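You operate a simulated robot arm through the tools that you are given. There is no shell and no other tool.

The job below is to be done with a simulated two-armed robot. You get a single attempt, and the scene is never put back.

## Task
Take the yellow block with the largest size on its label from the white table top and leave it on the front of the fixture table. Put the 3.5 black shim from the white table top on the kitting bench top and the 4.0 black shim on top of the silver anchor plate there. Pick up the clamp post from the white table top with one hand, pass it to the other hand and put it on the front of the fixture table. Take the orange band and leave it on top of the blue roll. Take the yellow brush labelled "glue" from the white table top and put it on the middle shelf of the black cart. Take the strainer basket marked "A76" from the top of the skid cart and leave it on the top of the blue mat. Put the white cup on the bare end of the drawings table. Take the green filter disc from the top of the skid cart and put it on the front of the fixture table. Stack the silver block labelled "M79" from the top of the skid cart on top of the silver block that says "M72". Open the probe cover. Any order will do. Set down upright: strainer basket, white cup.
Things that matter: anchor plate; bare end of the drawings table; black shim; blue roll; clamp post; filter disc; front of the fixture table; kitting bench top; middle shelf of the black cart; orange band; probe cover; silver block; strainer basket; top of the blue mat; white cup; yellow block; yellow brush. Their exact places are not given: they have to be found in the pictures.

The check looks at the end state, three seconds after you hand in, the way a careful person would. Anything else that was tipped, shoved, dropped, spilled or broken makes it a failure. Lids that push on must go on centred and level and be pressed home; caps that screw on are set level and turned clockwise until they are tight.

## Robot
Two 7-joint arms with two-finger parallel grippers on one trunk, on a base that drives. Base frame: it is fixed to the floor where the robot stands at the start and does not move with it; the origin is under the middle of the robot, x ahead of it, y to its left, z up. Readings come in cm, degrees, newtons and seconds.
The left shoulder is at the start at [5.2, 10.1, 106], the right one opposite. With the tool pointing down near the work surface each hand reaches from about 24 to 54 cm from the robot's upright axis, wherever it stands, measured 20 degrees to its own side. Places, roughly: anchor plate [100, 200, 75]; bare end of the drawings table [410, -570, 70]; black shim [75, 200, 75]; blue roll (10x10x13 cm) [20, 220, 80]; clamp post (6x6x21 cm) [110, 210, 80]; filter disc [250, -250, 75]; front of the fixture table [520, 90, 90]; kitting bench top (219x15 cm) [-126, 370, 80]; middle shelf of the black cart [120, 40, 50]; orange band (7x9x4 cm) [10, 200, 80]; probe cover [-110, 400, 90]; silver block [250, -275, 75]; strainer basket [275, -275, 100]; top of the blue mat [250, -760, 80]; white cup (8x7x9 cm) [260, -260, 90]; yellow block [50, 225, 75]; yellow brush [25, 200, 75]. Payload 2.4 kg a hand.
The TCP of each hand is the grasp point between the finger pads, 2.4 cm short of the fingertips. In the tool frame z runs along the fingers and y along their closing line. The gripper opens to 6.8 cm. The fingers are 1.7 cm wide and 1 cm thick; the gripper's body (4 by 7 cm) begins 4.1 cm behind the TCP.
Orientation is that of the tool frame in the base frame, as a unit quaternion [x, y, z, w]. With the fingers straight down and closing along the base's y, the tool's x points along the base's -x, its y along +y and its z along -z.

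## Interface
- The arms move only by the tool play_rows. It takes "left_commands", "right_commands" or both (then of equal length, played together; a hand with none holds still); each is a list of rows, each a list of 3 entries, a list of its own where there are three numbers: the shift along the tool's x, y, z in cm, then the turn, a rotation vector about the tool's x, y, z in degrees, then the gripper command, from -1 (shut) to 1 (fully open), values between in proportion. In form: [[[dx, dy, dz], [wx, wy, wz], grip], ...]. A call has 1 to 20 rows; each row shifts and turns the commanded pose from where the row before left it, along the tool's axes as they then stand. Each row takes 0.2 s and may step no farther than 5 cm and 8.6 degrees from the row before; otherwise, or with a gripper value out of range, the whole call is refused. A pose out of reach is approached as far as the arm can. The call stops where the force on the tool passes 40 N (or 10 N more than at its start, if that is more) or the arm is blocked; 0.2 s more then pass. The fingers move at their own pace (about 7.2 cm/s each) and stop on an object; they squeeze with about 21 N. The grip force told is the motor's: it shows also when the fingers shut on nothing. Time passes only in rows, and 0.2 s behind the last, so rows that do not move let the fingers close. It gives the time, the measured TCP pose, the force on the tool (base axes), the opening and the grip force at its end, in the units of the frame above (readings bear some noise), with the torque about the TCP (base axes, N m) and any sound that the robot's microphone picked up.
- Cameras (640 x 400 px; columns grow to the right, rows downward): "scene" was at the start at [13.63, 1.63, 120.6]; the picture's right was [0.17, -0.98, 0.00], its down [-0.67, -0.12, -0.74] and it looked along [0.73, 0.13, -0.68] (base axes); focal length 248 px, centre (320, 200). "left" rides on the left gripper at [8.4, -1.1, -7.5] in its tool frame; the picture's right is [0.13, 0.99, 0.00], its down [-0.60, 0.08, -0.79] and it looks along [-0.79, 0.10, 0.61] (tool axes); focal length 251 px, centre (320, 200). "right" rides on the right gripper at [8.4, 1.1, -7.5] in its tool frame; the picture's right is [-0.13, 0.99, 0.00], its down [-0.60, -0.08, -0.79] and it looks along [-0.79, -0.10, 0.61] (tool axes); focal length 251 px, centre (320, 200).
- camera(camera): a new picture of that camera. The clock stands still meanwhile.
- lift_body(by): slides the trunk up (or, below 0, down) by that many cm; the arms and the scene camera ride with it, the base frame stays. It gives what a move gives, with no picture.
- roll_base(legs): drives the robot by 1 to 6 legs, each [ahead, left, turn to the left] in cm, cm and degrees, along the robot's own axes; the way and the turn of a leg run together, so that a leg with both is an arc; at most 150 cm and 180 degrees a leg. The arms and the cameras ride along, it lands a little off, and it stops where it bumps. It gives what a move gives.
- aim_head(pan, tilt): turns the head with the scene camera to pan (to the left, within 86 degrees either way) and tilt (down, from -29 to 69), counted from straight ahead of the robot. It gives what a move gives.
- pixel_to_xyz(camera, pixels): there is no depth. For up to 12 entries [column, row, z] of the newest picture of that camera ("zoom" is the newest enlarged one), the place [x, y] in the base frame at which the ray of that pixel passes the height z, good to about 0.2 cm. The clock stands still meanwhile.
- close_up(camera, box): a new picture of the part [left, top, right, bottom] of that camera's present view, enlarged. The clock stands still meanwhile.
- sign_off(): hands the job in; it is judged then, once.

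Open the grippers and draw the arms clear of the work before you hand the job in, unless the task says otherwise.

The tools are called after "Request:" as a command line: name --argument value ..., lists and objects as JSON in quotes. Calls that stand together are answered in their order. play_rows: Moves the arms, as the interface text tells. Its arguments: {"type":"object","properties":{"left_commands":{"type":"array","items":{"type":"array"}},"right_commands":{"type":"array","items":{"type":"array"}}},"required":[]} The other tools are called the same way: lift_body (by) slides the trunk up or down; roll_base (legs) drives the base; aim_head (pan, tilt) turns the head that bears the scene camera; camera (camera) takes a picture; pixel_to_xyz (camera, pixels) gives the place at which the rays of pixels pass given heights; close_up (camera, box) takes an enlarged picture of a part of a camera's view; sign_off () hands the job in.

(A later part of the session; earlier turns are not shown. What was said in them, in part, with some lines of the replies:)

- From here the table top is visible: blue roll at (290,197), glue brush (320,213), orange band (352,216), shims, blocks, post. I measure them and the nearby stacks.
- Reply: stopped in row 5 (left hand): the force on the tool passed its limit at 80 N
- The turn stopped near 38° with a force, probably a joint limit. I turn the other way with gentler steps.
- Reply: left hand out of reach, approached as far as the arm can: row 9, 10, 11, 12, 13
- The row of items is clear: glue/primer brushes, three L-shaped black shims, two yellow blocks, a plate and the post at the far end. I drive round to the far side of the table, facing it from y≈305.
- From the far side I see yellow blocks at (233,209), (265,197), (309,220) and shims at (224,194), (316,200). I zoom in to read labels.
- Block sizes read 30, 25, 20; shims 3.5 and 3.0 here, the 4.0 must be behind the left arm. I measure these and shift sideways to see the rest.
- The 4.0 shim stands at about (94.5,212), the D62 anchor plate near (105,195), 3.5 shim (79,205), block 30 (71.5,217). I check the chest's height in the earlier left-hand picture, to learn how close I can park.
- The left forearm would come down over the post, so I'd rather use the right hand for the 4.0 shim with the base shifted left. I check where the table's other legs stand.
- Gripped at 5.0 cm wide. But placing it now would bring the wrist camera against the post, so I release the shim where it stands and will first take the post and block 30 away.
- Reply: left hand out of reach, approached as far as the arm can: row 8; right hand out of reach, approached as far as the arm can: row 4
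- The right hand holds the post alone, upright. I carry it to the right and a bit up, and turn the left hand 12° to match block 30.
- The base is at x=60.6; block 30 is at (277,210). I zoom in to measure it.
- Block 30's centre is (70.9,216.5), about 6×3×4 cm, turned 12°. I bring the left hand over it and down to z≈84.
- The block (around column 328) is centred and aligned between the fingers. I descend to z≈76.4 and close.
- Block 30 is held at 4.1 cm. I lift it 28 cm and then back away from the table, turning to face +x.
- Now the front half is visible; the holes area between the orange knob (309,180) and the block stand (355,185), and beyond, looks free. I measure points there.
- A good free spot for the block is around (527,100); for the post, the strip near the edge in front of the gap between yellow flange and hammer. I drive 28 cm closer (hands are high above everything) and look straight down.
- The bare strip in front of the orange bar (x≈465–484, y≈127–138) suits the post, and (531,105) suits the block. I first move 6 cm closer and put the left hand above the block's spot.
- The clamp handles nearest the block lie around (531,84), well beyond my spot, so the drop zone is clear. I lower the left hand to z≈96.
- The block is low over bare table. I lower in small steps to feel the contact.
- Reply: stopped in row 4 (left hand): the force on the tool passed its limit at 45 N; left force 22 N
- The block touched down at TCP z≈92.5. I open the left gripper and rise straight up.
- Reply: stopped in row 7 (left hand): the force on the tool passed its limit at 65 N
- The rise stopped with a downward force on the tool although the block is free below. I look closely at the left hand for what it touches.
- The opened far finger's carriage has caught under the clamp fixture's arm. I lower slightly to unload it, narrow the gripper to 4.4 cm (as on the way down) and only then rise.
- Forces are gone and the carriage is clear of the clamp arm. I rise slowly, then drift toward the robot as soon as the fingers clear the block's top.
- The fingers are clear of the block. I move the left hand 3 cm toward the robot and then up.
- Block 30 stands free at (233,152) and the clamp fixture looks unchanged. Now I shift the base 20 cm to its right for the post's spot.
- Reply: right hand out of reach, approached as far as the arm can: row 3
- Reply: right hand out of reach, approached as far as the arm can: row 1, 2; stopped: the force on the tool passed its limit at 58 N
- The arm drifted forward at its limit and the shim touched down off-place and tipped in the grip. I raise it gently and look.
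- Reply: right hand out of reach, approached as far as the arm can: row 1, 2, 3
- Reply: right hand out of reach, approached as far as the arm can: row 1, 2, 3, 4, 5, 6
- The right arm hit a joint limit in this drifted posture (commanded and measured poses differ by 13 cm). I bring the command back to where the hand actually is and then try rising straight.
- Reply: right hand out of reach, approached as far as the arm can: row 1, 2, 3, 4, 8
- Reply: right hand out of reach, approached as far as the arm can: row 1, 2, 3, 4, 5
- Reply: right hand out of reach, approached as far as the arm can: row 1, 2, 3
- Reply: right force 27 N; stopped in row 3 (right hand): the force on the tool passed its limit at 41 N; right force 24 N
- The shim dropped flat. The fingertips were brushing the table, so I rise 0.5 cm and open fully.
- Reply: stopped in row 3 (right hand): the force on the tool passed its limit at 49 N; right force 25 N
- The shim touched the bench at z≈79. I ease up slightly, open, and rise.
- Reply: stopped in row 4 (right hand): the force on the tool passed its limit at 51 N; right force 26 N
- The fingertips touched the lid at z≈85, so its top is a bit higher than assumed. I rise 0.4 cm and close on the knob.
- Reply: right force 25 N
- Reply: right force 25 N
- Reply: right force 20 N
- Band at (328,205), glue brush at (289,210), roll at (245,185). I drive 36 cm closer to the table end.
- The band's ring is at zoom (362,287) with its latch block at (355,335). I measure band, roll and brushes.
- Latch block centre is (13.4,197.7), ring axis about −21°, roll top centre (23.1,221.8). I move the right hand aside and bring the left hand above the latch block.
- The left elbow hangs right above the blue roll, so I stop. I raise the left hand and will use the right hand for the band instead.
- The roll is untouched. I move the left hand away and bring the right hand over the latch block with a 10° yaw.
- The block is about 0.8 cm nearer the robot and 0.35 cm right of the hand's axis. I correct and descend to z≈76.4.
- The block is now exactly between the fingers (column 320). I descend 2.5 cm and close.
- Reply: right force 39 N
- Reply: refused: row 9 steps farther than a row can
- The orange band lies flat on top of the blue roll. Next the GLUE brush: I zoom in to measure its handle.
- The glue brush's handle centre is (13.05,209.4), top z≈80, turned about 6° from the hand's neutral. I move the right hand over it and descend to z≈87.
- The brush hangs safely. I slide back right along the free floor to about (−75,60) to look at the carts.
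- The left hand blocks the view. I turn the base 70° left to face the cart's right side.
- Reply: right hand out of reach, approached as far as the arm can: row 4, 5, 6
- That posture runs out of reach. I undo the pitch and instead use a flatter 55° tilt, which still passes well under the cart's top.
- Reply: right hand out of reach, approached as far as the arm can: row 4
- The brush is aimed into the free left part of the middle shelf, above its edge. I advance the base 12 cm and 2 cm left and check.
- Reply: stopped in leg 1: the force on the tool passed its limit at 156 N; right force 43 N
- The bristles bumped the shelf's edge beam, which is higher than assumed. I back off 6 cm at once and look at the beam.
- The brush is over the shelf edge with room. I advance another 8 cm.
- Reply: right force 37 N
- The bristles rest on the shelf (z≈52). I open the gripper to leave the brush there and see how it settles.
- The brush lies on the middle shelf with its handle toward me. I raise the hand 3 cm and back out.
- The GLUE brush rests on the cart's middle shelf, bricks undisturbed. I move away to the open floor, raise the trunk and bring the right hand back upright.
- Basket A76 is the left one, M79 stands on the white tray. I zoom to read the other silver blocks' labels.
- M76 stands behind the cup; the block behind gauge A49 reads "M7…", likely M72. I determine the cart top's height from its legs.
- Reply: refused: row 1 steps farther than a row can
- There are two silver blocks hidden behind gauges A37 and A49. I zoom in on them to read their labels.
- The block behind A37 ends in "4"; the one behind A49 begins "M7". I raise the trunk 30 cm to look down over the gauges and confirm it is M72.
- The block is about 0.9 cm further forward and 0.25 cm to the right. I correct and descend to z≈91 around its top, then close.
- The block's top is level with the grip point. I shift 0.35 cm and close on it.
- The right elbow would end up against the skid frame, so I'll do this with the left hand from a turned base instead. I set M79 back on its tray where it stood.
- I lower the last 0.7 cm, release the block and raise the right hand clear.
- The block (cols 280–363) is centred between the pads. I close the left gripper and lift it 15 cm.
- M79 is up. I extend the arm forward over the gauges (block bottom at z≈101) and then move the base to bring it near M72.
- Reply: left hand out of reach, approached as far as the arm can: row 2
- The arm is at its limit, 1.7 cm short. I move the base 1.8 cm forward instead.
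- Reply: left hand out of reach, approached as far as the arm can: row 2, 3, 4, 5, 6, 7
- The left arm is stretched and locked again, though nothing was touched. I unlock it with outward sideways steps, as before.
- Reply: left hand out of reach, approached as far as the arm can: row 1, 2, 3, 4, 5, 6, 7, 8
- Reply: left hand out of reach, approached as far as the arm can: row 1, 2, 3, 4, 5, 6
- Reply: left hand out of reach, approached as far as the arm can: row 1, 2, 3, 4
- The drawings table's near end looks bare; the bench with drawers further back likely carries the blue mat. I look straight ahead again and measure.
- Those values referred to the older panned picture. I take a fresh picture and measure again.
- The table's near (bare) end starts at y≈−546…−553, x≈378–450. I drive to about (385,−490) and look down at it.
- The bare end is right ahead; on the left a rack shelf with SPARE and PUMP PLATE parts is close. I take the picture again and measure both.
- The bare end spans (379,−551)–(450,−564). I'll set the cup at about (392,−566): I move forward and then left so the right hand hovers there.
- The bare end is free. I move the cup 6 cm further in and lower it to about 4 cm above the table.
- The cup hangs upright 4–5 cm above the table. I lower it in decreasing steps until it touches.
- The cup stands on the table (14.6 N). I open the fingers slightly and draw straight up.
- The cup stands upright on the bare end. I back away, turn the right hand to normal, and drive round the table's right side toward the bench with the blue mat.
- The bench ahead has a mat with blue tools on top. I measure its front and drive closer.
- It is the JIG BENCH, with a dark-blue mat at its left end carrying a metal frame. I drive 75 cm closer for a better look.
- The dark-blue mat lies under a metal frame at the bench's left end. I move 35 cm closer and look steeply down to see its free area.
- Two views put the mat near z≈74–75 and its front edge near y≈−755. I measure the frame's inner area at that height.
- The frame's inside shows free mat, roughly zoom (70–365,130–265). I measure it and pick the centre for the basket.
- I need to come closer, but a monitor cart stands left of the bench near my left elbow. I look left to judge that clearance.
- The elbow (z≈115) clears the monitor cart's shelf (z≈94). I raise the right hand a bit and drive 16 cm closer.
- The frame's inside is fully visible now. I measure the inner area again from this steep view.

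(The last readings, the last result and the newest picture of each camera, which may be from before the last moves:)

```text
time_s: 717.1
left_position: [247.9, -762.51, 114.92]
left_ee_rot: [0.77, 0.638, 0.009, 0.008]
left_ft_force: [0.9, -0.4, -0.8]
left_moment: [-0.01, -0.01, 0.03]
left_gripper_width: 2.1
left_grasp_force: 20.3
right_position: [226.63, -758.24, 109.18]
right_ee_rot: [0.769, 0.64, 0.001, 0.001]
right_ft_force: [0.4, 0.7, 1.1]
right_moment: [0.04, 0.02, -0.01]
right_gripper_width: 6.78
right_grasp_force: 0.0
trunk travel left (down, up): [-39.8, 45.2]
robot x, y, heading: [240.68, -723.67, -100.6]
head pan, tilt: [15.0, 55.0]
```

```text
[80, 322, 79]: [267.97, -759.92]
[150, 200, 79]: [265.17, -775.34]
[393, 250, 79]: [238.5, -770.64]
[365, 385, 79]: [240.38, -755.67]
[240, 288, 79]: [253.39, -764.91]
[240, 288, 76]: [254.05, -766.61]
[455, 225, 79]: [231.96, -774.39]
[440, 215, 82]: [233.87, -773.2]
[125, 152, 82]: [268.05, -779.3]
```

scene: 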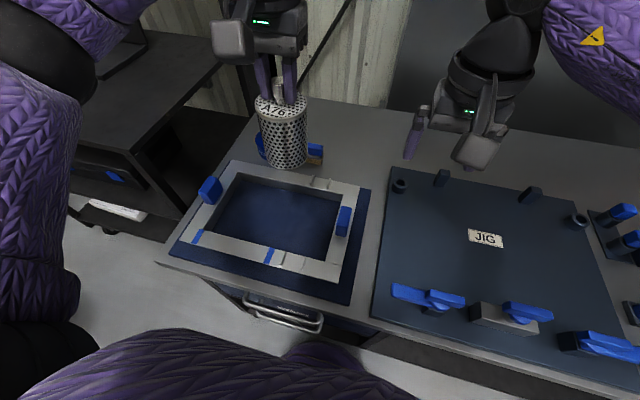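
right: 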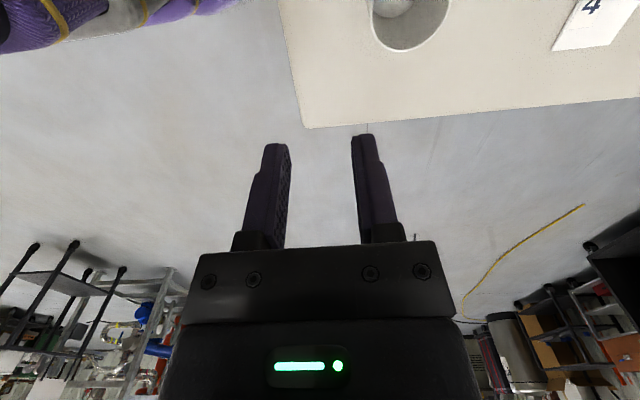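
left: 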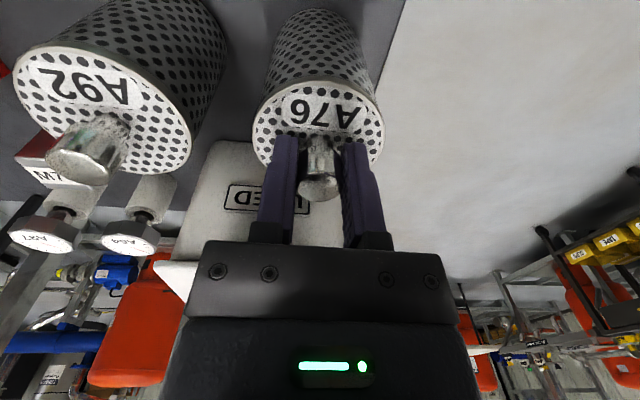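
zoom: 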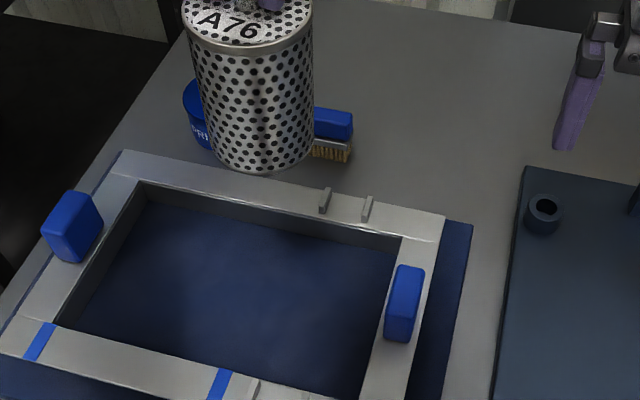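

The mat is at z≈79.5; the inner area's centre is (253.2,−765). I move the basket over it and lower to about 3 cm above the mat.

Request:
play_rows --left_commands '[[[-0.74, 2.83, 0], [0, 0, 0], -1], [[-0.74, 2.84, 0], [0, 0, 0], -1], [[0, 0, 4], [0, 0, 0], -1], [[0, 0, 4], [0, 0, 0], -1], [[0, 0, 4], [0, 0, 0], -1], [[0, 0, 4], [0, 0, 0], -1], [[0, 0, 3], [0, 0, 0], -1], [[0, 0, 0], [0, 0, 0], -1]]'

Request:
camera --camera "scene"

Request:
camera --camera "left"

```text
time_s: 718.9
left_position: [253.76, -765.17, 96.05]
left_ee_rot: [0.77, 0.638, 0.009, 0.008]
left_ft_force: [1.0, -0.8, -0.7]
left_moment: [0.02, -0.03, 0.01]
left_gripper_width: 2.09
left_grasp_force: 20.7
right_position: [226.55, -758.25, 109.32]
right_ee_rot: [0.768, 0.641, 0.001, 0.001]
right_ft_force: [0.5, 1.0, -0.6]
right_moment: [-0.04, -0.05, 0.0]
right_gripper_width: 6.81
right_grasp_force: 0.1
trunk travel left (down, up): [-39.8, 45.2]
robot x, y, heading: [240.66, -723.84, -100.6]
head pan, tilt: [15.0, 55.0]
```

```text
taken
```

scene: 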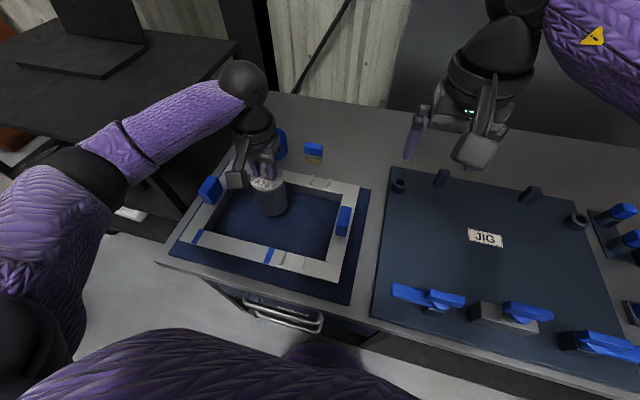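

```text
taken
```

left: 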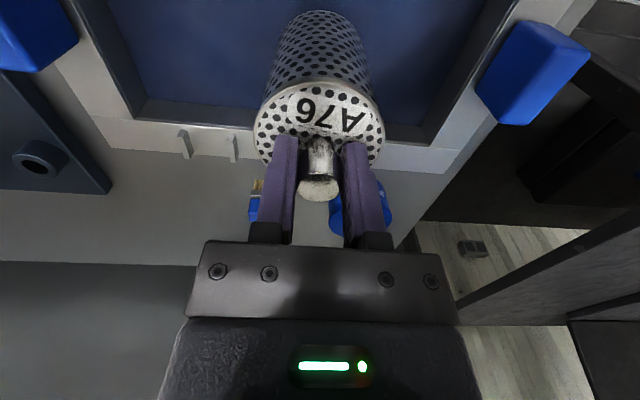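

The basket hangs inside the frame. I check the left elbow against the monitor cart's shelf edge.

Request:
pixel_to_xyz --camera "scene" --pixels '[[238, 48, 94], [238, 48, 100], [150, 110, 94], [150, 110, 100], [135, 185, 80], [75, 170, 100], [75, 170, 108]]'

Request:
close_up --camera "scene" --box '[0, 20, 280, 240]'

```text
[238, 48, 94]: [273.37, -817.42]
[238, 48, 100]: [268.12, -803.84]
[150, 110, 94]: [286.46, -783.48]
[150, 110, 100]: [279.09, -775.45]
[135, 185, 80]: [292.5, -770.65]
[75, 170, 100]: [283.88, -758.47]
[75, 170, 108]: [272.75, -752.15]
```

```text
1.82 times, centred on (140, 130) of scene
```

zoom: 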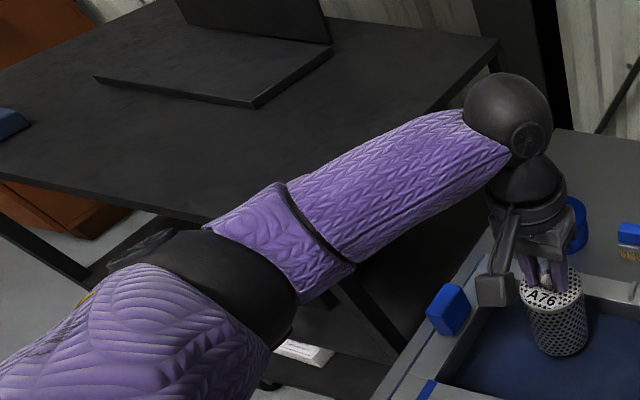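

The forearm passes above the shelf corner with several centimetres to spare. I lower the basket slowly to the mat.

Request:
play_rows --left_commands '[[[0, 0, 1.0], [0, 0, 0], -1], [[0, 0, 0.8], [0, 0, 0], -1], [[0, 0, 0.5], [0, 0, 0], -1], [[0, 0, 0.4], [0, 0, 0], -1], [[0, 0, 0.3], [0, 0, 0], -1], [[0, 0, 0], [0, 0, 0], -1]]'

Request:
play_rows --left_commands '[[[0, 0, 0.25], [0, 0, 0], -1], [[0, 0, 0.25], [0, 0, 0], -1], [[0, 0, 0], [0, 0, 0], -1]]'

```text
time_s: 720.1
left_position: [253.91, -765.07, 93.58]
left_ee_rot: [0.769, 0.64, 0.005, 0.013]
left_ft_force: [3.8, 5.2, 20.0]
left_moment: [0.62, 0.09, -0.15]
left_gripper_width: 2.16
left_grasp_force: 20.6
right_position: [226.63, -758.15, 109.39]
right_ee_rot: [0.768, 0.641, -0.001, 0.003]
right_ft_force: [0.9, -0.6, 0.4]
right_moment: [0.02, -0.01, -0.02]
right_gripper_width: 6.77
right_grasp_force: 0.1
trunk travel left (down, up): [-39.8, 45.2]
robot x, y, heading: [240.42, -723.81, -100.5]
head pan, tilt: [15.0, 55.0]
stopped in row 5 (left hand): the force on the tool passed its limit at 48 N (the readings are from after the stop); the commanded pose is now the measured one
```

```text
time_s: 720.5
left_position: [253.86, -765.22, 93.58]
left_ee_rot: [0.768, 0.64, 0.003, 0.013]
left_ft_force: [3.4, 5.6, 21.1]
left_moment: [0.74, 0.23, -0.2]
left_gripper_width: 2.15
left_grasp_force: 20.9
right_position: [226.7, -758.05, 109.33]
right_ee_rot: [0.767, 0.641, -0.001, 0.003]
right_ft_force: [-0.1, 0.3, 0.2]
right_moment: [0.01, 0.0, -0.02]
right_gripper_width: 6.79
right_grasp_force: 0.1
trunk travel left (down, up): [-39.8, 45.2]
robot x, y, heading: [240.46, -723.47, -100.5]
head pan, tilt: [15.0, 55.0]
stopped in row 2 (left hand): the force on the tool passed its limit at 45 N (the readings are from after the stop); the commanded pose is now the measured one
```

The basket touched the mat at z≈80.5. I ease up, open the gripper and rise.

Request:
play_rows --left_commands '[[[0, 0, -0.2], [0, 0, 0], -1], [[0, 0, 0], [0, 0, 0], 0.5], [[0, 0, 0], [0, 0, 0], 0.5], [[0, 0, 0], [0, 0, 0], 0.5], [[0, 0, -1], [0, 0, 0], 0.5], [[0, 0, -2], [0, 0, 0], 0.5], [[0, 0, -3], [0, 0, 0], 0.5], [[0, 0, -4], [0, 0, 0], 0.5], [[0, 0, -4], [0, 0, 0], 1], [[0, 0, -4], [0, 0, 0], 1]]'

Request:
camera --camera "scene"

Request:
camera --camera "left"

```text
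time_s: 722.7
left_position: [253.46, -765.01, 111.63]
left_ee_rot: [0.768, 0.64, 0.005, 0.011]
left_ft_force: [0.4, -0.5, -0.2]
left_moment: [-0.01, 0.0, 0.0]
left_gripper_width: 6.79
left_grasp_force: 0.0
right_position: [226.77, -758.27, 109.29]
right_ee_rot: [0.768, 0.641, 0.001, 0.001]
right_ft_force: [-0.2, 0.6, -1.3]
right_moment: [0.01, 0.0, 0.0]
right_gripper_width: 6.79
right_grasp_force: 0.0
trunk travel left (down, up): [-39.8, 45.2]
robot x, y, heading: [240.59, -723.58, -100.6]
head pan, tilt: [15.0, 55.0]
```

```text
taken
```

scene: 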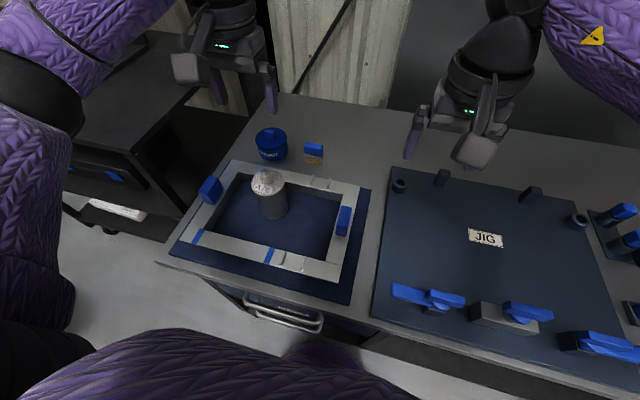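

```text
taken
```

left: 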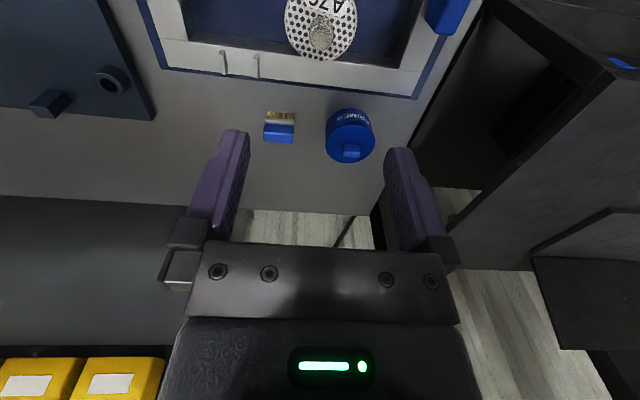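

The basket stands upright on the mat. Now I go back the same way to the skid cart for the green filter disc.

Request:
roll_base --legs '[[-60, 0, 0], [-95, 30, 0], [-95, 10, 0], [-146, -4, 0]]'

Request:
aim_head --pan -60 --tilt 25

Request:
camera --camera "scene"

```text
time_s: 742.3
left_position: [361.63, -382.47, 111.68]
left_ee_rot: [0.771, 0.637, 0.004, 0.012]
left_ft_force: [0.7, 0.2, 0.8]
left_moment: [0.0, 0.0, -0.02]
left_gripper_width: 6.81
left_grasp_force: 0.1
right_position: [334.79, -375.52, 109.34]
right_ee_rot: [0.771, 0.637, 0.001, 0.002]
right_ft_force: [0.0, -0.3, -0.5]
right_moment: [-0.02, 0.01, -0.05]
right_gripper_width: 6.81
right_grasp_force: 0.0
trunk travel left (down, up): [-39.8, 45.2]
robot x, y, heading: [349.27, -341.07, -100.8]
head pan, tilt: [15.0, 55.0]
```

```text
time_s: 743.8
left_position: [361.62, -382.58, 111.75]
left_ee_rot: [0.771, 0.637, 0.003, 0.011]
left_ft_force: [0.0, 0.3, -0.4]
left_moment: [-0.01, -0.05, 0.02]
left_gripper_width: 6.8
left_grasp_force: 0.0
right_position: [334.76, -375.56, 109.43]
right_ee_rot: [0.77, 0.638, 0.001, 0.002]
right_ft_force: [-1.0, -0.7, 0.1]
right_moment: [0.0, -0.01, 0.0]
right_gripper_width: 6.82
right_grasp_force: 0.1
trunk travel left (down, up): [-39.8, 45.2]
robot x, y, heading: [348.95, -341.1, -100.9]
head pan, tilt: [-60.0, 25.0]
```

```text
taken
```

scene: 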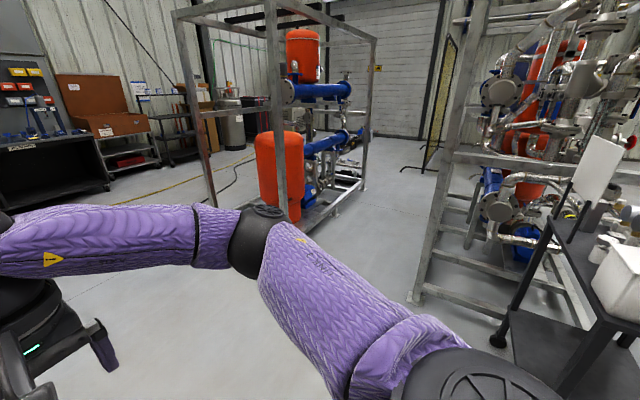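

I back past the cart and slide over in front of it again.

Request:
roll_base --legs '[[-140, -26, 0], [0, -73, 1], [28, 0, 0]]'

Request:
aim_head --pan -5 --tilt 52

Request:
camera --camera "scene"

Request:
close_up --camera "scene" --box '[220, 110, 420, 260]'

```text
time_s: 756.0
left_position: [287.47, -253.79, 111.52]
left_ee_rot: [0.765, 0.644, 0.004, 0.012]
left_ft_force: [0.0, -0.6, -0.8]
left_moment: [-0.02, 0.02, 0.05]
left_gripper_width: 6.8
left_grasp_force: 0.0
right_position: [260.58, -247.27, 109.38]
right_ee_rot: [0.764, 0.645, 0.001, 0.002]
right_ft_force: [0.1, -0.7, 0.2]
right_moment: [0.04, 0.0, 0.01]
right_gripper_width: 6.79
right_grasp_force: 0.1
trunk travel left (down, up): [-39.8, 45.2]
robot x, y, heading: [274.14, -212.34, -99.9]
head pan, tilt: [-60.0, 25.0]
```

```text
time_s: 757.2
left_position: [287.45, -253.77, 111.66]
left_ee_rot: [0.764, 0.645, 0.004, 0.011]
left_ft_force: [1.6, 0.4, -0.6]
left_moment: [0.02, 0.01, 0.03]
left_gripper_width: 6.81
left_grasp_force: 0.1
right_position: [260.61, -247.32, 109.37]
right_ee_rot: [0.763, 0.646, 0.002, 0.002]
right_ft_force: [0.5, 0.6, -0.2]
right_moment: [0.02, 0.04, 0.02]
right_gripper_width: 6.82
right_grasp_force: 0.0
trunk travel left (down, up): [-39.8, 45.2]
robot x, y, heading: [274.0, -212.32, -99.9]
head pan, tilt: [-5.0, 52.0]
```

```text
taken
```

scene: 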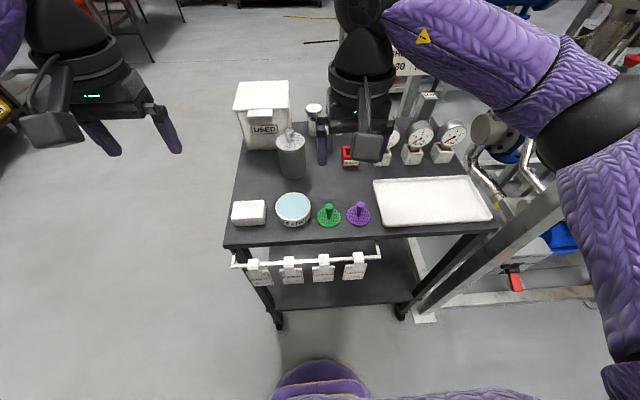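

```text
2.67 times, centred on (320, 185) of scene
```

zoom: 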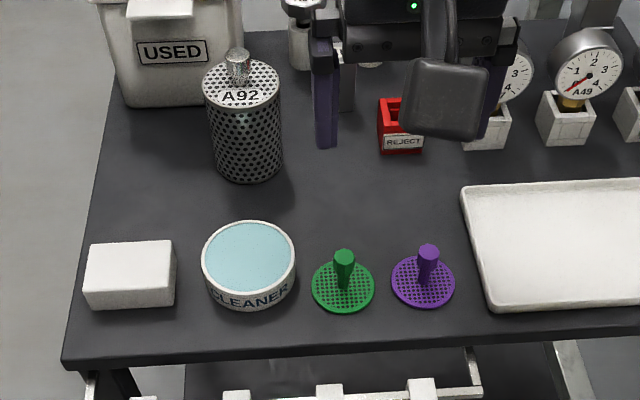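

The green filter disc's handle is at zoom (344,254). I measure it.

Request:
pixel_to_xyz --camera "zoom" --pixels '[[343, 287, 84.5], [344, 254, 88], [344, 254, 89], [344, 254, 90], [312, 290, 84.5], [374, 284, 84.5], [343, 313, 84.5], [343, 262, 84.5], [333, 256, 89], [355, 255, 89]]'

```text
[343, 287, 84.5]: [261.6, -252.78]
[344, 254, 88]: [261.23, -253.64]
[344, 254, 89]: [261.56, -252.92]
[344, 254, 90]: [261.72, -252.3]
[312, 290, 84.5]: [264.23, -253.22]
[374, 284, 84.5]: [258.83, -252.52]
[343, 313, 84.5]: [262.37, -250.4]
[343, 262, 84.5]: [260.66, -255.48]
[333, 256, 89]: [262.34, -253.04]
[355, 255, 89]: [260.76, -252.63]
```

Handle at (261.5,−252.9), top z≈89. With the gripper only 4 cm open (to clear the CLEANER dish) I bring the right hand over it and down to z≈93.

Request:
play_rows --right_commands '[[[-2.68, 0.95, 0], [0, 0, 0], 0.18], [[-2.68, 0.95, 0], [0, 0, 0], 0.18], [[0, 0, 4.1], [0, 0, 0], 0.18], [[0, 0, 4.1], [0, 0, 0], 0.18], [[0, 0, 4.1], [0, 0, 0], 0.18], [[0, 0, 4.1], [0, 0, 0], 0.18], [[0, 0, 0], [0, 0, 0], 0.18]]'

Request:
camera --camera "right"

```text
time_s: 758.8
left_position: [287.46, -253.73, 111.65]
left_ee_rot: [0.765, 0.644, 0.004, 0.011]
left_ft_force: [-0.4, 0.4, -0.2]
left_moment: [0.02, -0.02, 0.01]
left_gripper_width: 6.8
left_grasp_force: 0.0
right_position: [261.6, -252.89, 92.99]
right_ee_rot: [0.764, 0.645, 0.001, 0.002]
right_ft_force: [-0.6, -0.9, 0.1]
right_moment: [0.02, 0.02, 0.02]
right_gripper_width: 4.03
right_grasp_force: 0.1
trunk travel left (down, up): [-39.8, 45.2]
robot x, y, heading: [273.98, -212.16, -99.9]
head pan, tilt: [-5.0, 52.0]
```

```text
taken
```

right: 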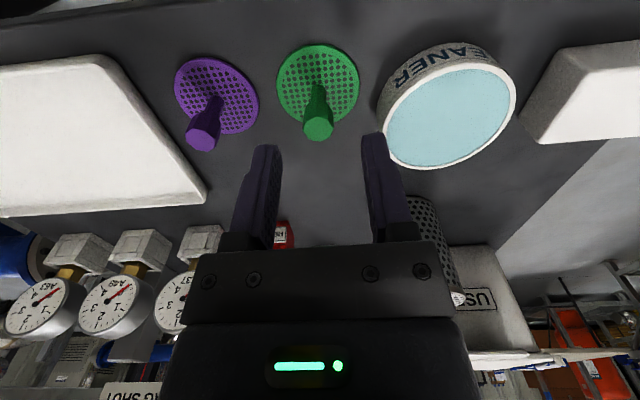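

The handle is centred. I narrow the opening to 3.2 cm for extra room beside the dish, descend to z≈87.8 and close.

Request:
play_rows --right_commands '[[[0, 0, 0], [0, 0, 0], -0.06], [[0, 0, 1.8], [0, 0, 0], -0.06], [[0, 0, 1.8], [0, 0, 0], -0.06], [[0, 0, 1.5], [0, 0, 0], -0.06], [[0, 0, 0], [0, 0, 0], -0.06], [[0, 0, 0], [0, 0, 0], -1], [[0, 0, 0], [0, 0, 0], -1], [[0, 0, 0], [0, 0, 0], -1], [[0, 0, 0], [0, 0, 0], -1]]'

Request:
camera --camera "right"

```text
time_s: 760.8
left_position: [287.52, -253.71, 111.67]
left_ee_rot: [0.765, 0.644, 0.003, 0.011]
left_ft_force: [0.3, -0.4, 0.0]
left_moment: [0.02, 0.0, 0.01]
left_gripper_width: 6.78
left_grasp_force: 0.0
right_position: [261.66, -253.0, 87.82]
right_ee_rot: [0.764, 0.646, 0.002, 0.002]
right_ft_force: [0.0, 0.3, -0.1]
right_moment: [-0.02, -0.01, 0.01]
right_gripper_width: 1.65
right_grasp_force: 21.2
trunk travel left (down, up): [-39.8, 45.2]
robot x, y, heading: [274.09, -212.6, -99.8]
head pan, tilt: [-5.0, 52.0]
```

```text
taken
```

right: 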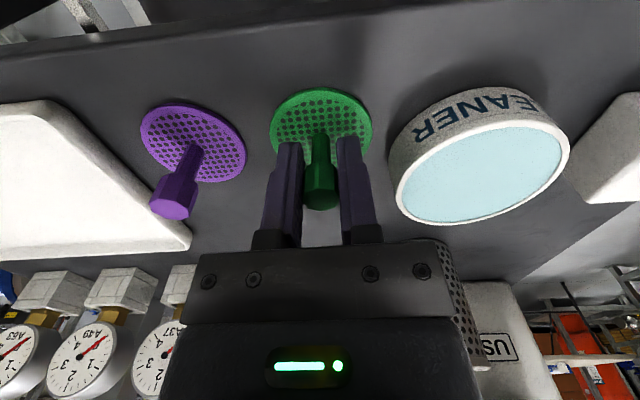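

The green disc is held by its handle. I lift it, pull it in, and start the long drive back around toward the fixture table.

Request:
play_rows --right_commands '[[[0, 0, -1], [0, 0, 0], -1], [[0, 0, -3], [0, 0, 0], -1], [[0, 0, -4.5], [0, 0, 0], -1], [[0, 0, -4.5], [0, 0, 0], -1], [[0, 0, -4.5], [0, 0, 0], -1], [[2, 0, -4], [0, 0, 0], -1], [[3, -1, 0], [0, 0, 0], -1], [[2, -1, 0], [0, 0, 0], -1]]'

Request:
roll_base --legs '[[-62, 0, 0], [-32, -130, 0], [-32, -130, 0]]'

Request:
aim_head --pan -80 --tilt 15

Request:
camera --camera "scene"

Request:
camera --camera "right"

```text
time_s: 762.6
left_position: [287.56, -253.76, 111.58]
left_ee_rot: [0.765, 0.644, 0.004, 0.011]
left_ft_force: [0.1, -0.3, 0.0]
left_moment: [-0.01, 0.01, 0.01]
left_gripper_width: 6.77
left_grasp_force: 0.1
right_position: [260.8, -245.8, 109.41]
right_ee_rot: [0.763, 0.646, 0.0, 0.002]
right_ft_force: [-0.4, 0.0, 0.4]
right_moment: [-0.03, 0.01, 0.02]
right_gripper_width: 1.64
right_grasp_force: 21.0
trunk travel left (down, up): [-39.8, 45.2]
robot x, y, heading: [274.34, -212.4, -99.8]
head pan, tilt: [-5.0, 52.0]
```

```text
time_s: 778.8
left_position: [52.28, -83.71, 111.55]
left_ee_rot: [0.768, 0.64, 0.004, 0.011]
left_ft_force: [0.2, 0.3, 0.2]
left_moment: [0.03, -0.03, 0.03]
left_gripper_width: 6.8
left_grasp_force: 0.0
right_position: [25.67, -75.32, 109.34]
right_ee_rot: [0.767, 0.642, 0.001, 0.002]
right_ft_force: [0.2, 0.3, -0.4]
right_moment: [0.02, 0.04, 0.0]
right_gripper_width: 1.66
right_grasp_force: 20.9
trunk travel left (down, up): [-39.8, 45.2]
robot x, y, heading: [39.06, -42.36, -100.4]
head pan, tilt: [-5.0, 52.0]
```

```text
time_s: 780.2
left_position: [52.38, -83.67, 111.62]
left_ee_rot: [0.768, 0.64, 0.004, 0.011]
left_ft_force: [-0.2, 0.4, -0.3]
left_moment: [0.0, -0.04, 0.0]
left_gripper_width: 6.78
left_grasp_force: 0.1
right_position: [25.74, -75.5, 109.52]
right_ee_rot: [0.767, 0.641, 0.001, 0.001]
right_ft_force: [0.1, -0.9, 0.3]
right_moment: [0.02, -0.01, 0.04]
right_gripper_width: 1.65
right_grasp_force: 21.3
trunk travel left (down, up): [-39.8, 45.2]
robot x, y, heading: [39.07, -42.38, -100.4]
head pan, tilt: [-80.0, 15.0]
```

```text
taken
```

scene: 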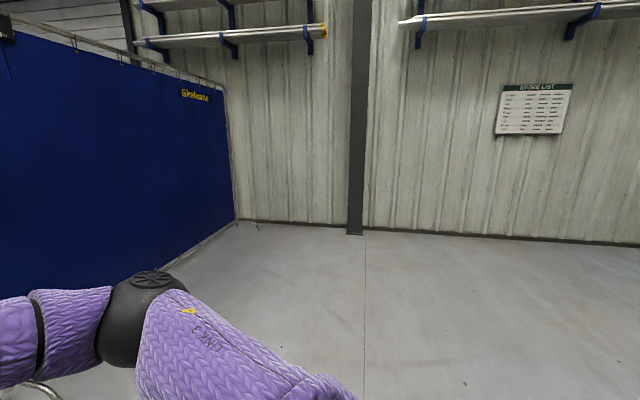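

```text
taken
```

right: 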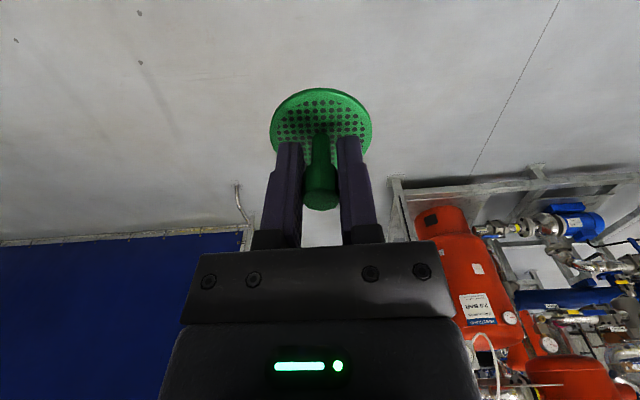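

The way is free. I continue to the left lane at x≈−85 and then up past the bin and table toward y≈290.

Request:
roll_base --legs '[[0, -126, 0], [-102, -19, 0], [-102, -19, 0], [-101, -19, 0]]'

Request:
aim_head --pan 60 --tilt 25

Request:
camera --camera "scene"

```text
time_s: 801.4
left_position: [-74.17, 248.19, 111.72]
left_ee_rot: [0.764, 0.645, 0.004, 0.011]
left_ft_force: [0.2, 0.2, 0.7]
left_moment: [-0.02, -0.01, 0.02]
left_gripper_width: 6.79
left_grasp_force: 0.0
right_position: [-100.98, 256.16, 109.36]
right_ee_rot: [0.764, 0.646, 0.0, 0.003]
right_ft_force: [-0.6, 0.8, 0.0]
right_moment: [0.01, -0.03, -0.01]
right_gripper_width: 1.65
right_grasp_force: 20.3
trunk travel left (down, up): [-39.8, 45.2]
robot x, y, heading: [-87.64, 289.61, -99.9]
head pan, tilt: [-80.0, 15.0]
```

```text
time_s: 803.6
left_position: [-74.26, 248.2, 111.57]
left_ee_rot: [0.764, 0.645, 0.004, 0.012]
left_ft_force: [-0.5, 1.2, -0.3]
left_moment: [0.04, 0.03, 0.03]
left_gripper_width: 6.79
left_grasp_force: 0.1
right_position: [-100.96, 256.0, 109.5]
right_ee_rot: [0.764, 0.646, 0.002, 0.001]
right_ft_force: [-0.2, -1.0, 0.4]
right_moment: [0.0, 0.01, -0.02]
right_gripper_width: 1.66
right_grasp_force: 20.9
trunk travel left (down, up): [-39.8, 45.2]
robot x, y, heading: [-87.56, 289.45, -100.0]
head pan, tilt: [60.0, 25.0]
```

```text
taken
```

scene: 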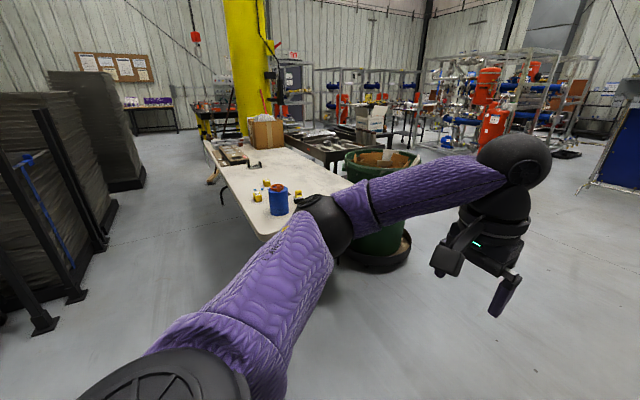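

The roll with its band is in place. I turn to heading 0 and follow the earlier route through the aisle to the fixture table.

Request:
roll_base --legs '[[0, 0, 100], [148, -12, 0]]'

Request:
aim_head --pan 0 --tilt 20

Request:
camera --camera "scene"

```text
time_s: 815.1
left_position: [99.12, 297.01, 111.56]
left_ee_rot: [-0.001, 1.0, 0.012, 0.004]
left_ft_force: [-0.2, -0.2, -0.2]
left_moment: [-0.01, -0.02, -0.02]
left_gripper_width: 6.78
left_grasp_force: 0.0
right_position: [95.86, 269.15, 109.38]
right_ee_rot: [-0.002, 1.0, 0.001, 0.0]
right_ft_force: [0.6, -0.5, -0.1]
right_moment: [-0.02, -0.02, 0.02]
right_gripper_width: 1.68
right_grasp_force: 21.5
trunk travel left (down, up): [-39.8, 45.2]
robot x, y, heading: [60.87, 276.63, 0.3]
head pan, tilt: [60.0, 25.0]
```

```text
time_s: 816.4
left_position: [99.11, 296.81, 111.63]
left_ee_rot: [-0.002, 1.0, 0.012, 0.005]
left_ft_force: [-0.9, -0.1, 0.3]
left_moment: [0.03, -0.02, -0.01]
left_gripper_width: 6.81
left_grasp_force: 0.0
right_position: [95.91, 269.16, 109.32]
right_ee_rot: [-0.003, 1.0, 0.002, 0.0]
right_ft_force: [-0.6, 0.7, 0.1]
right_moment: [-0.01, 0.01, -0.01]
right_gripper_width: 1.65
right_grasp_force: 20.8
trunk travel left (down, up): [-39.8, 45.2]
robot x, y, heading: [60.96, 276.14, 0.2]
head pan, tilt: [0.0, 20.0]
```

```text
taken
```

scene: 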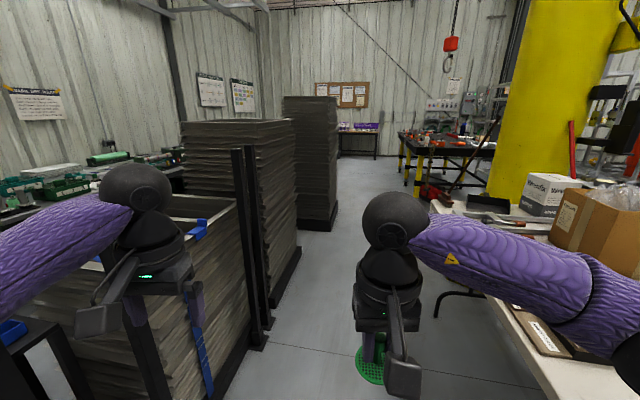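

The aisle ahead is the same as before. I drive through it in the same legs.

Request:
roll_base --legs '[[108, -27, -0.2], [114, -34, 0], [110, -24, 0], [75, 0, 0]]'

Request:
aim_head --pan -50 --tilt 25

Request:
camera --camera "scene"

```text
time_s: 836.8
left_position: [506.61, 213.48, 111.61]
left_ee_rot: [-0.005, 1.0, 0.012, 0.004]
left_ft_force: [-0.7, -0.1, 1.3]
left_moment: [-0.01, 0.0, -0.02]
left_gripper_width: 6.78
left_grasp_force: 0.0
right_position: [503.59, 185.8, 109.45]
right_ee_rot: [-0.006, 1.0, 0.001, 0.0]
right_ft_force: [0.3, 0.2, -0.4]
right_moment: [-0.02, 0.04, -0.01]
right_gripper_width: 1.66
right_grasp_force: 21.5
trunk travel left (down, up): [-39.8, 45.2]
robot x, y, heading: [468.3, 193.01, 0.7]
head pan, tilt: [0.0, 20.0]
```

```text
time_s: 838.0
left_position: [506.48, 213.54, 111.59]
left_ee_rot: [-0.004, 1.0, 0.011, 0.004]
left_ft_force: [-0.7, -0.3, -0.6]
left_moment: [0.02, -0.01, 0.01]
left_gripper_width: 6.79
left_grasp_force: 0.0
right_position: [503.39, 185.75, 109.4]
right_ee_rot: [-0.007, 1.0, 0.001, 0.0]
right_ft_force: [-0.8, -0.1, -0.3]
right_moment: [0.01, 0.0, 0.02]
right_gripper_width: 1.66
right_grasp_force: 20.9
trunk travel left (down, up): [-39.8, 45.2]
robot x, y, heading: [468.09, 192.92, 0.2]
head pan, tilt: [-50.0, 25.0]
```

```text
taken
```

scene: 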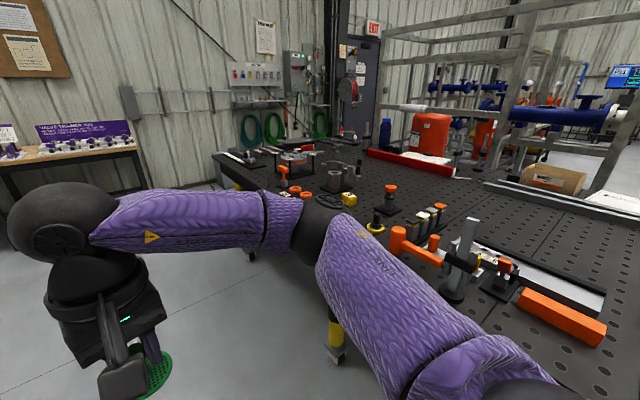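

Post and block are still in place. I turn to face the table and move to about (482,170), where the right hand can set the disc on the bare strip right of the post.

Request:
roll_base --legs '[[0, 0, -100.4], [20, 18, 0]]'

Request:
aim_head --pan -5 --tilt 52

Request:
camera --camera "scene"

Request:
close_up --camera "scene" --box '[260, 120, 500, 280]'

```text
time_s: 844.1
left_position: [496.32, 128.61, 111.66]
left_ee_rot: [0.764, 0.645, 0.004, 0.011]
left_ft_force: [0.2, -0.4, -0.9]
left_moment: [-0.02, -0.01, 0.0]
left_gripper_width: 6.79
left_grasp_force: 0.1
right_position: [469.59, 136.73, 109.38]
right_ee_rot: [0.763, 0.646, 0.0, 0.002]
right_ft_force: [0.2, -0.8, 0.2]
right_moment: [0.02, -0.02, 0.01]
right_gripper_width: 1.66
right_grasp_force: 21.6
trunk travel left (down, up): [-39.8, 45.2]
robot x, y, heading: [482.83, 169.98, -100.0]
head pan, tilt: [-50.0, 25.0]
```

```text
time_s: 845.2
left_position: [496.29, 128.72, 111.64]
left_ee_rot: [0.764, 0.645, 0.004, 0.012]
left_ft_force: [-0.3, 0.7, -0.6]
left_moment: [0.0, 0.0, -0.01]
left_gripper_width: 6.79
left_grasp_force: 0.1
right_position: [469.46, 136.68, 109.42]
right_ee_rot: [0.763, 0.646, 0.001, 0.001]
right_ft_force: [-0.4, -0.2, 0.0]
right_moment: [-0.03, 0.02, 0.01]
right_gripper_width: 1.69
right_grasp_force: 21.0
trunk travel left (down, up): [-39.8, 45.2]
robot x, y, heading: [482.51, 169.57, -99.7]
head pan, tilt: [-5.0, 52.0]
```

```text
taken
```

scene: 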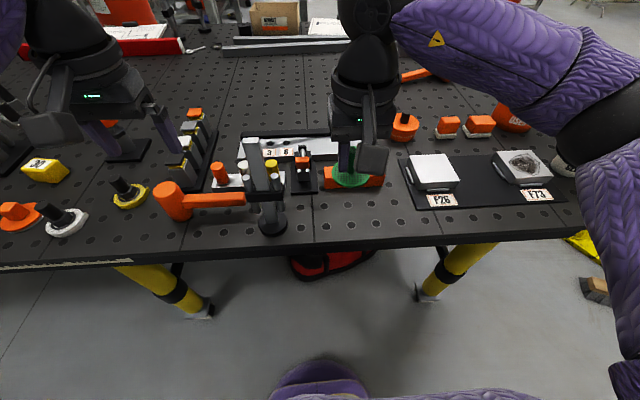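

```text
2.50 times, centred on (380, 200) of scene
```

zoom: 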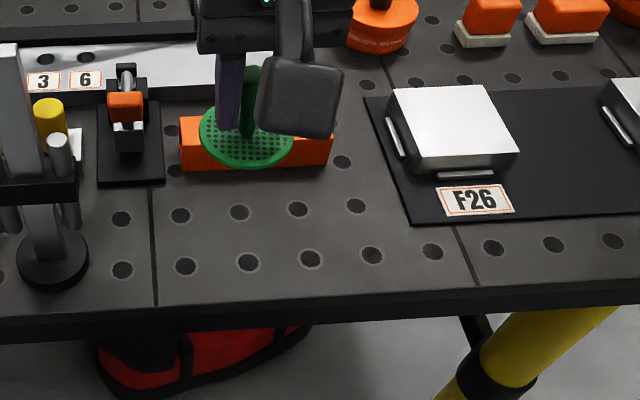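

The bare strip between the post and the F26 plate is clear. I check the exact spot at zoom (240,225).

Request:
pixel_to_xyz --camera "zoom" --pixels '[[240, 225, 89.5], [55, 270, 89.5], [250, 172, 89.5], [240, 300, 89.5], [385, 225, 89.5], [130, 183, 89.5]]'

```text
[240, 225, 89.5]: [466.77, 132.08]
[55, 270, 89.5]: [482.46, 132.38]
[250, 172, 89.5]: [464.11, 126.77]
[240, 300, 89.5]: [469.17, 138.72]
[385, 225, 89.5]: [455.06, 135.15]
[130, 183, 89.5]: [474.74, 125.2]
```

(466.8,132.1) is free with several centimetres all round. I move the disc over it and lower to z≈97.

Request:
play_rows --right_commands '[[[-2.5, -0.95, 0], [0, 0, 0], -1], [[-2.5, -0.95, 0], [0, 0, 0], -1], [[0, 0, 3.1], [0, 0, 0], -1], [[0, 0, 3.1], [0, 0, 0], -1], [[0, 0, 3.1], [0, 0, 0], -1], [[0, 0, 3.0], [0, 0, 0], -1], [[0, 0, 0], [0, 0, 0], -1]]'

Request:
camera --camera "right"

Request:
camera --camera "scene"

```text
time_s: 846.8
left_position: [496.25, 128.8, 111.59]
left_ee_rot: [0.764, 0.645, 0.005, 0.012]
left_ft_force: [0.0, -0.3, 0.7]
left_moment: [0.01, 0.04, -0.03]
left_gripper_width: 6.8
left_grasp_force: 0.1
right_position: [466.96, 132.16, 97.13]
right_ee_rot: [0.763, 0.646, 0.001, 0.001]
right_ft_force: [-0.3, 0.4, -0.5]
right_moment: [0.04, 0.0, -0.03]
right_gripper_width: 1.67
right_grasp_force: 20.9
trunk travel left (down, up): [-39.8, 45.2]
robot x, y, heading: [483.12, 170.23, -99.7]
head pan, tilt: [-5.0, 52.0]
```

```text
taken
```

right: 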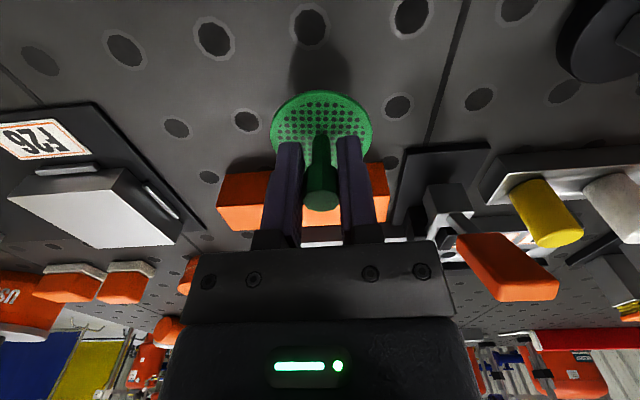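

```text
taken
```

scene: 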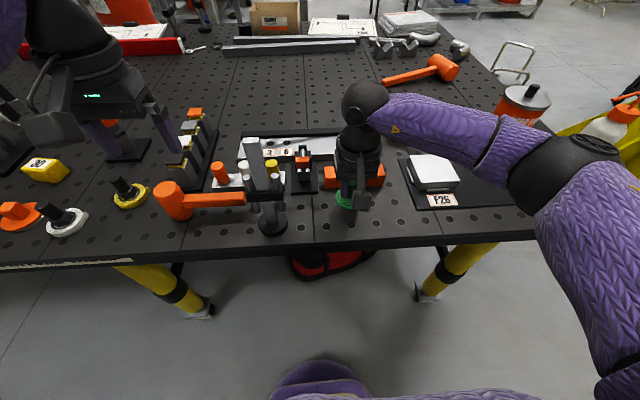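

Clear below. I lower the disc in decreasing steps to contact.

Request:
play_rows --right_commands '[[[0, 0, 1.5], [0, 0, 0], -1], [[0, 0, 1.0], [0, 0, 0], -1], [[0, 0, 0.5], [0, 0, 0], -1], [[0, 0, 0.3], [0, 0, 0], -1], [[0, 0, 0.2], [0, 0, 0], -1], [[0, 0, 0], [0, 0, 0], -1]]'

Request:
play_rows --right_commands '[[[0, 0, 0.2], [0, 0, 0], -1], [[0, 0, 0.2], [0, 0, 0], -1], [[0, 0, 0], [0, 0, 0], -1]]'

```text
time_s: 848.2
left_position: [496.31, 128.81, 111.73]
left_ee_rot: [0.764, 0.645, 0.003, 0.012]
left_ft_force: [0.8, -0.4, 0.3]
left_moment: [-0.02, -0.02, 0.0]
left_gripper_width: 6.8
left_grasp_force: 0.0
right_position: [466.93, 132.11, 93.55]
right_ee_rot: [0.763, 0.646, 0.0, 0.003]
right_ft_force: [-0.6, -1.4, 15.5]
right_moment: [-0.16, 0.05, 0.0]
right_gripper_width: 1.69
right_grasp_force: 21.0
trunk travel left (down, up): [-39.8, 45.2]
robot x, y, heading: [482.69, 170.13, -99.8]
head pan, tilt: [-5.0, 52.0]
```

```text
time_s: 849.0
left_position: [496.38, 128.87, 111.77]
left_ee_rot: [0.765, 0.645, 0.003, 0.012]
left_ft_force: [0.5, -0.7, 0.6]
left_moment: [0.01, -0.02, 0.02]
left_gripper_width: 6.82
left_grasp_force: 0.1
right_position: [466.92, 132.26, 93.33]
right_ee_rot: [0.763, 0.646, 0.001, 0.001]
right_ft_force: [0.4, -1.7, 20.0]
right_moment: [-0.11, 0.06, 0.01]
right_gripper_width: 1.64
right_grasp_force: 21.3
trunk travel left (down, up): [-39.8, 45.2]
robot x, y, heading: [482.95, 169.79, -100.1]
head pan, tilt: [-5.0, 52.0]
```

The disc is on the table (20 N). I open the gripper partly and rise straight up.

Request:
play_rows --right_commands '[[[0, 0, -0.15], [0, 0, 0], -1], [[0, 0, 0], [0, 0, 0], 0.2], [[0, 0, 0], [0, 0, 0], 0.2], [[0, 0, 0], [0, 0, 0], 0.2], [[0, 0, -1], [0, 0, 0], 0.2], [[0, 0, -2], [0, 0, 0], 0.2], [[0, 0, -4], [0, 0, 0], 0.2], [[0, 0, -4], [0, 0, 0], 0.2], [[0, 0, -4], [0, 0, 0], 1], [[3, 0, -2], [0, 0, 0], 1], [[3, 0, 0], [0, 0, 0], 1]]'

Request:
camera --camera "scene"

Request:
close_up --camera "scene" --box '[220, 120, 460, 280]'

```text
time_s: 851.4
left_position: [496.16, 128.93, 111.68]
left_ee_rot: [0.764, 0.645, 0.004, 0.011]
left_ft_force: [0.2, -0.4, 0.2]
left_moment: [-0.01, -0.03, 0.01]
left_gripper_width: 6.8
left_grasp_force: 0.1
right_position: [467.78, 137.95, 110.41]
right_ee_rot: [0.763, 0.646, 0.001, 0.002]
right_ft_force: [0.2, 1.3, 0.7]
right_moment: [-0.02, 0.01, 0.03]
right_gripper_width: 6.82
right_grasp_force: 0.1
trunk travel left (down, up): [-39.8, 45.2]
robot x, y, heading: [482.81, 170.19, -99.9]
head pan, tilt: [-5.0, 52.0]
```

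```text
taken
```

scene: 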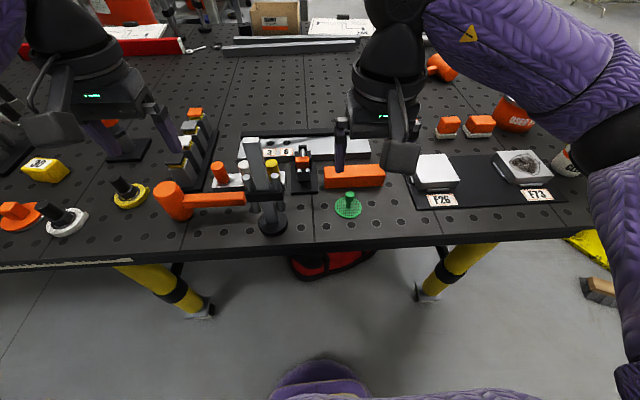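

```text
2.50 times, centred on (340, 200) of scene
```

zoom: 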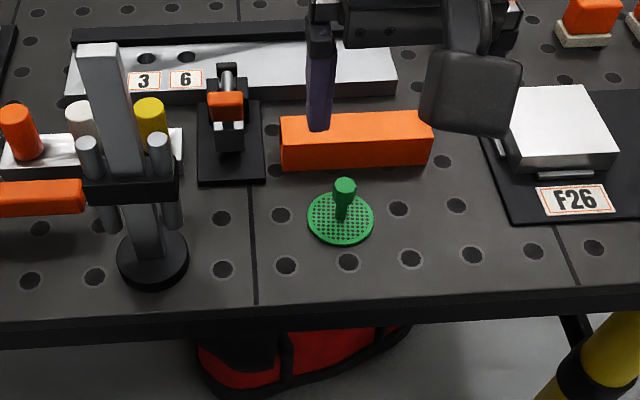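

The green disc sits on the front strip beside the post. I back away from the table and take a last look at the whole front, including the clamp fixture I brushed earlier.

Request:
roll_base --legs '[[-35, 0, 0], [0, 30, 0]]'

Request:
play_rows --left_commands '[[[3, 3, -2], [0, 0, 0], 1], [[3, 3, -2], [0, 0, 0], 1], [[0, 0, 0], [0, 0, 0], 1]]' --right_commands '[[[3, -2, -2], [0, 0, 0], 1], [[0, 0, -2], [0, 0, 0], 1], [[0, 0, 0], [0, 0, 0], 1]]'

Request:
aim_head --pan 0 --tilt 38

Request:
camera --camera "scene"

Request:
close_up --camera "scene" --box '[120, 100, 440, 260]'

```text
time_s: 855.4
left_position: [531.74, 158.19, 111.72]
left_ee_rot: [0.765, 0.643, 0.004, 0.011]
left_ft_force: [-0.7, 0.1, -0.5]
left_moment: [0.03, -0.01, -0.01]
left_gripper_width: 6.78
left_grasp_force: 0.0
right_position: [503.37, 167.43, 110.44]
right_ee_rot: [0.765, 0.645, 0.001, 0.001]
right_ft_force: [1.0, 0.6, 0.8]
right_moment: [0.02, 0.05, 0.0]
right_gripper_width: 6.79
right_grasp_force: 0.1
trunk travel left (down, up): [-39.8, 45.2]
robot x, y, heading: [518.43, 199.43, -100.1]
head pan, tilt: [-5.0, 52.0]
```

```text
time_s: 856.1
left_position: [538.58, 162.97, 115.63]
left_ee_rot: [0.765, 0.644, 0.004, 0.011]
left_ft_force: [0.4, -0.9, 0.5]
left_moment: [0.0, -0.02, -0.02]
left_gripper_width: 6.81
left_grasp_force: 0.1
right_position: [501.84, 170.65, 114.4]
right_ee_rot: [0.764, 0.645, 0.0, 0.002]
right_ft_force: [-0.5, 0.0, 1.0]
right_moment: [0.0, 0.0, 0.01]
right_gripper_width: 6.78
right_grasp_force: 0.1
trunk travel left (down, up): [-39.8, 45.2]
robot x, y, heading: [518.21, 199.23, -99.8]
head pan, tilt: [-5.0, 52.0]
```

```text
time_s: 856.9
left_position: [538.53, 162.91, 115.66]
left_ee_rot: [0.765, 0.644, 0.004, 0.012]
left_ft_force: [-0.4, -0.7, 0.4]
left_moment: [0.02, 0.02, 0.0]
left_gripper_width: 6.79
left_grasp_force: 0.0
right_position: [501.81, 170.56, 114.25]
right_ee_rot: [0.765, 0.644, 0.0, 0.001]
right_ft_force: [0.1, 0.5, 0.6]
right_moment: [0.02, -0.01, 0.0]
right_gripper_width: 6.78
right_grasp_force: 0.0
trunk travel left (down, up): [-39.8, 45.2]
robot x, y, heading: [518.26, 199.49, -99.9]
head pan, tilt: [0.0, 38.0]
```

```text
taken
```

scene: 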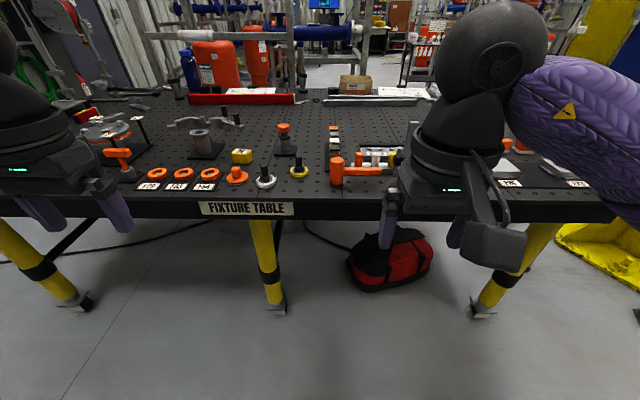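

```text
2.00 times, centred on (280, 180) of scene
```

zoom: 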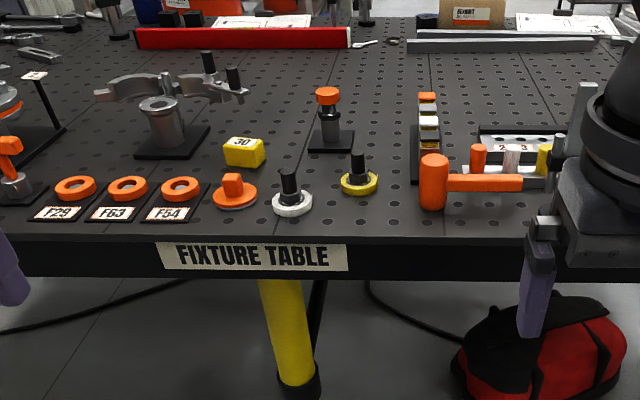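

Everything on the fixture table stands as it should: block 30, the post and the green disc are on the front, and the clamp fixture looks unchanged. Both grippers are open and clear of the work, so I hand the job in.

Request:
sign_off

```text
The job is handed in.
```

I finished all the jobs and handed the work in. I don't have the verdict yet. Both grippers were open and the arms clear of the tables when I signed off.

| Item | Where it is now |
|---|---|
| Yellow block 30 (largest label) | Front of the fixture table |
| 3.5 shim | Kitting bench top, in the bare strip along the edge nearest the white table |
| 4.0 shim | Flat on the D62 anchor plate on the white table |
| Clamp post | Picked up with the left hand, passed to the right, and set upright on the front of the fixture table, about 5 cm from the edge |
| Orange band | Flat on top of the blue roll |
| GLUE brush | Lying on its side on the middle shelf of the black cart |
| Strainer basket A76 | Upright on the blue mat, inside the metal frame that was already on it |
| White cup | Upright on the bare end of the drawings table |
| Green filter disc | Front of the fixture table, beside the post |
| Block M79 | On top of M72 on the skid cart |
| Probe cover | Slid open to its stop, probe uncovered |

I touched four things by accident. None looked shifted in the pictures I took, except perhaps the paint meter:

- **Clamp fixture on the fixture table:** after setting down block 30, the opened finger caught under one of its arms and pushed up on it (the force peaked at 65 N). It looked unchanged in my last picture.
- **Black cart:** I bumped its shelf edge with the brush (156 N) before clearing it. The cart and the bricks on the shelf looked undisturbed.
- **4.0 shim:** it tipped in the grip during my first try on the anchor plate. I set it down, re-gripped it, and it now lies flat on the plate.
- **Paint meter:** it may have moved by less than a centimetre when the probe cover reached its stop.
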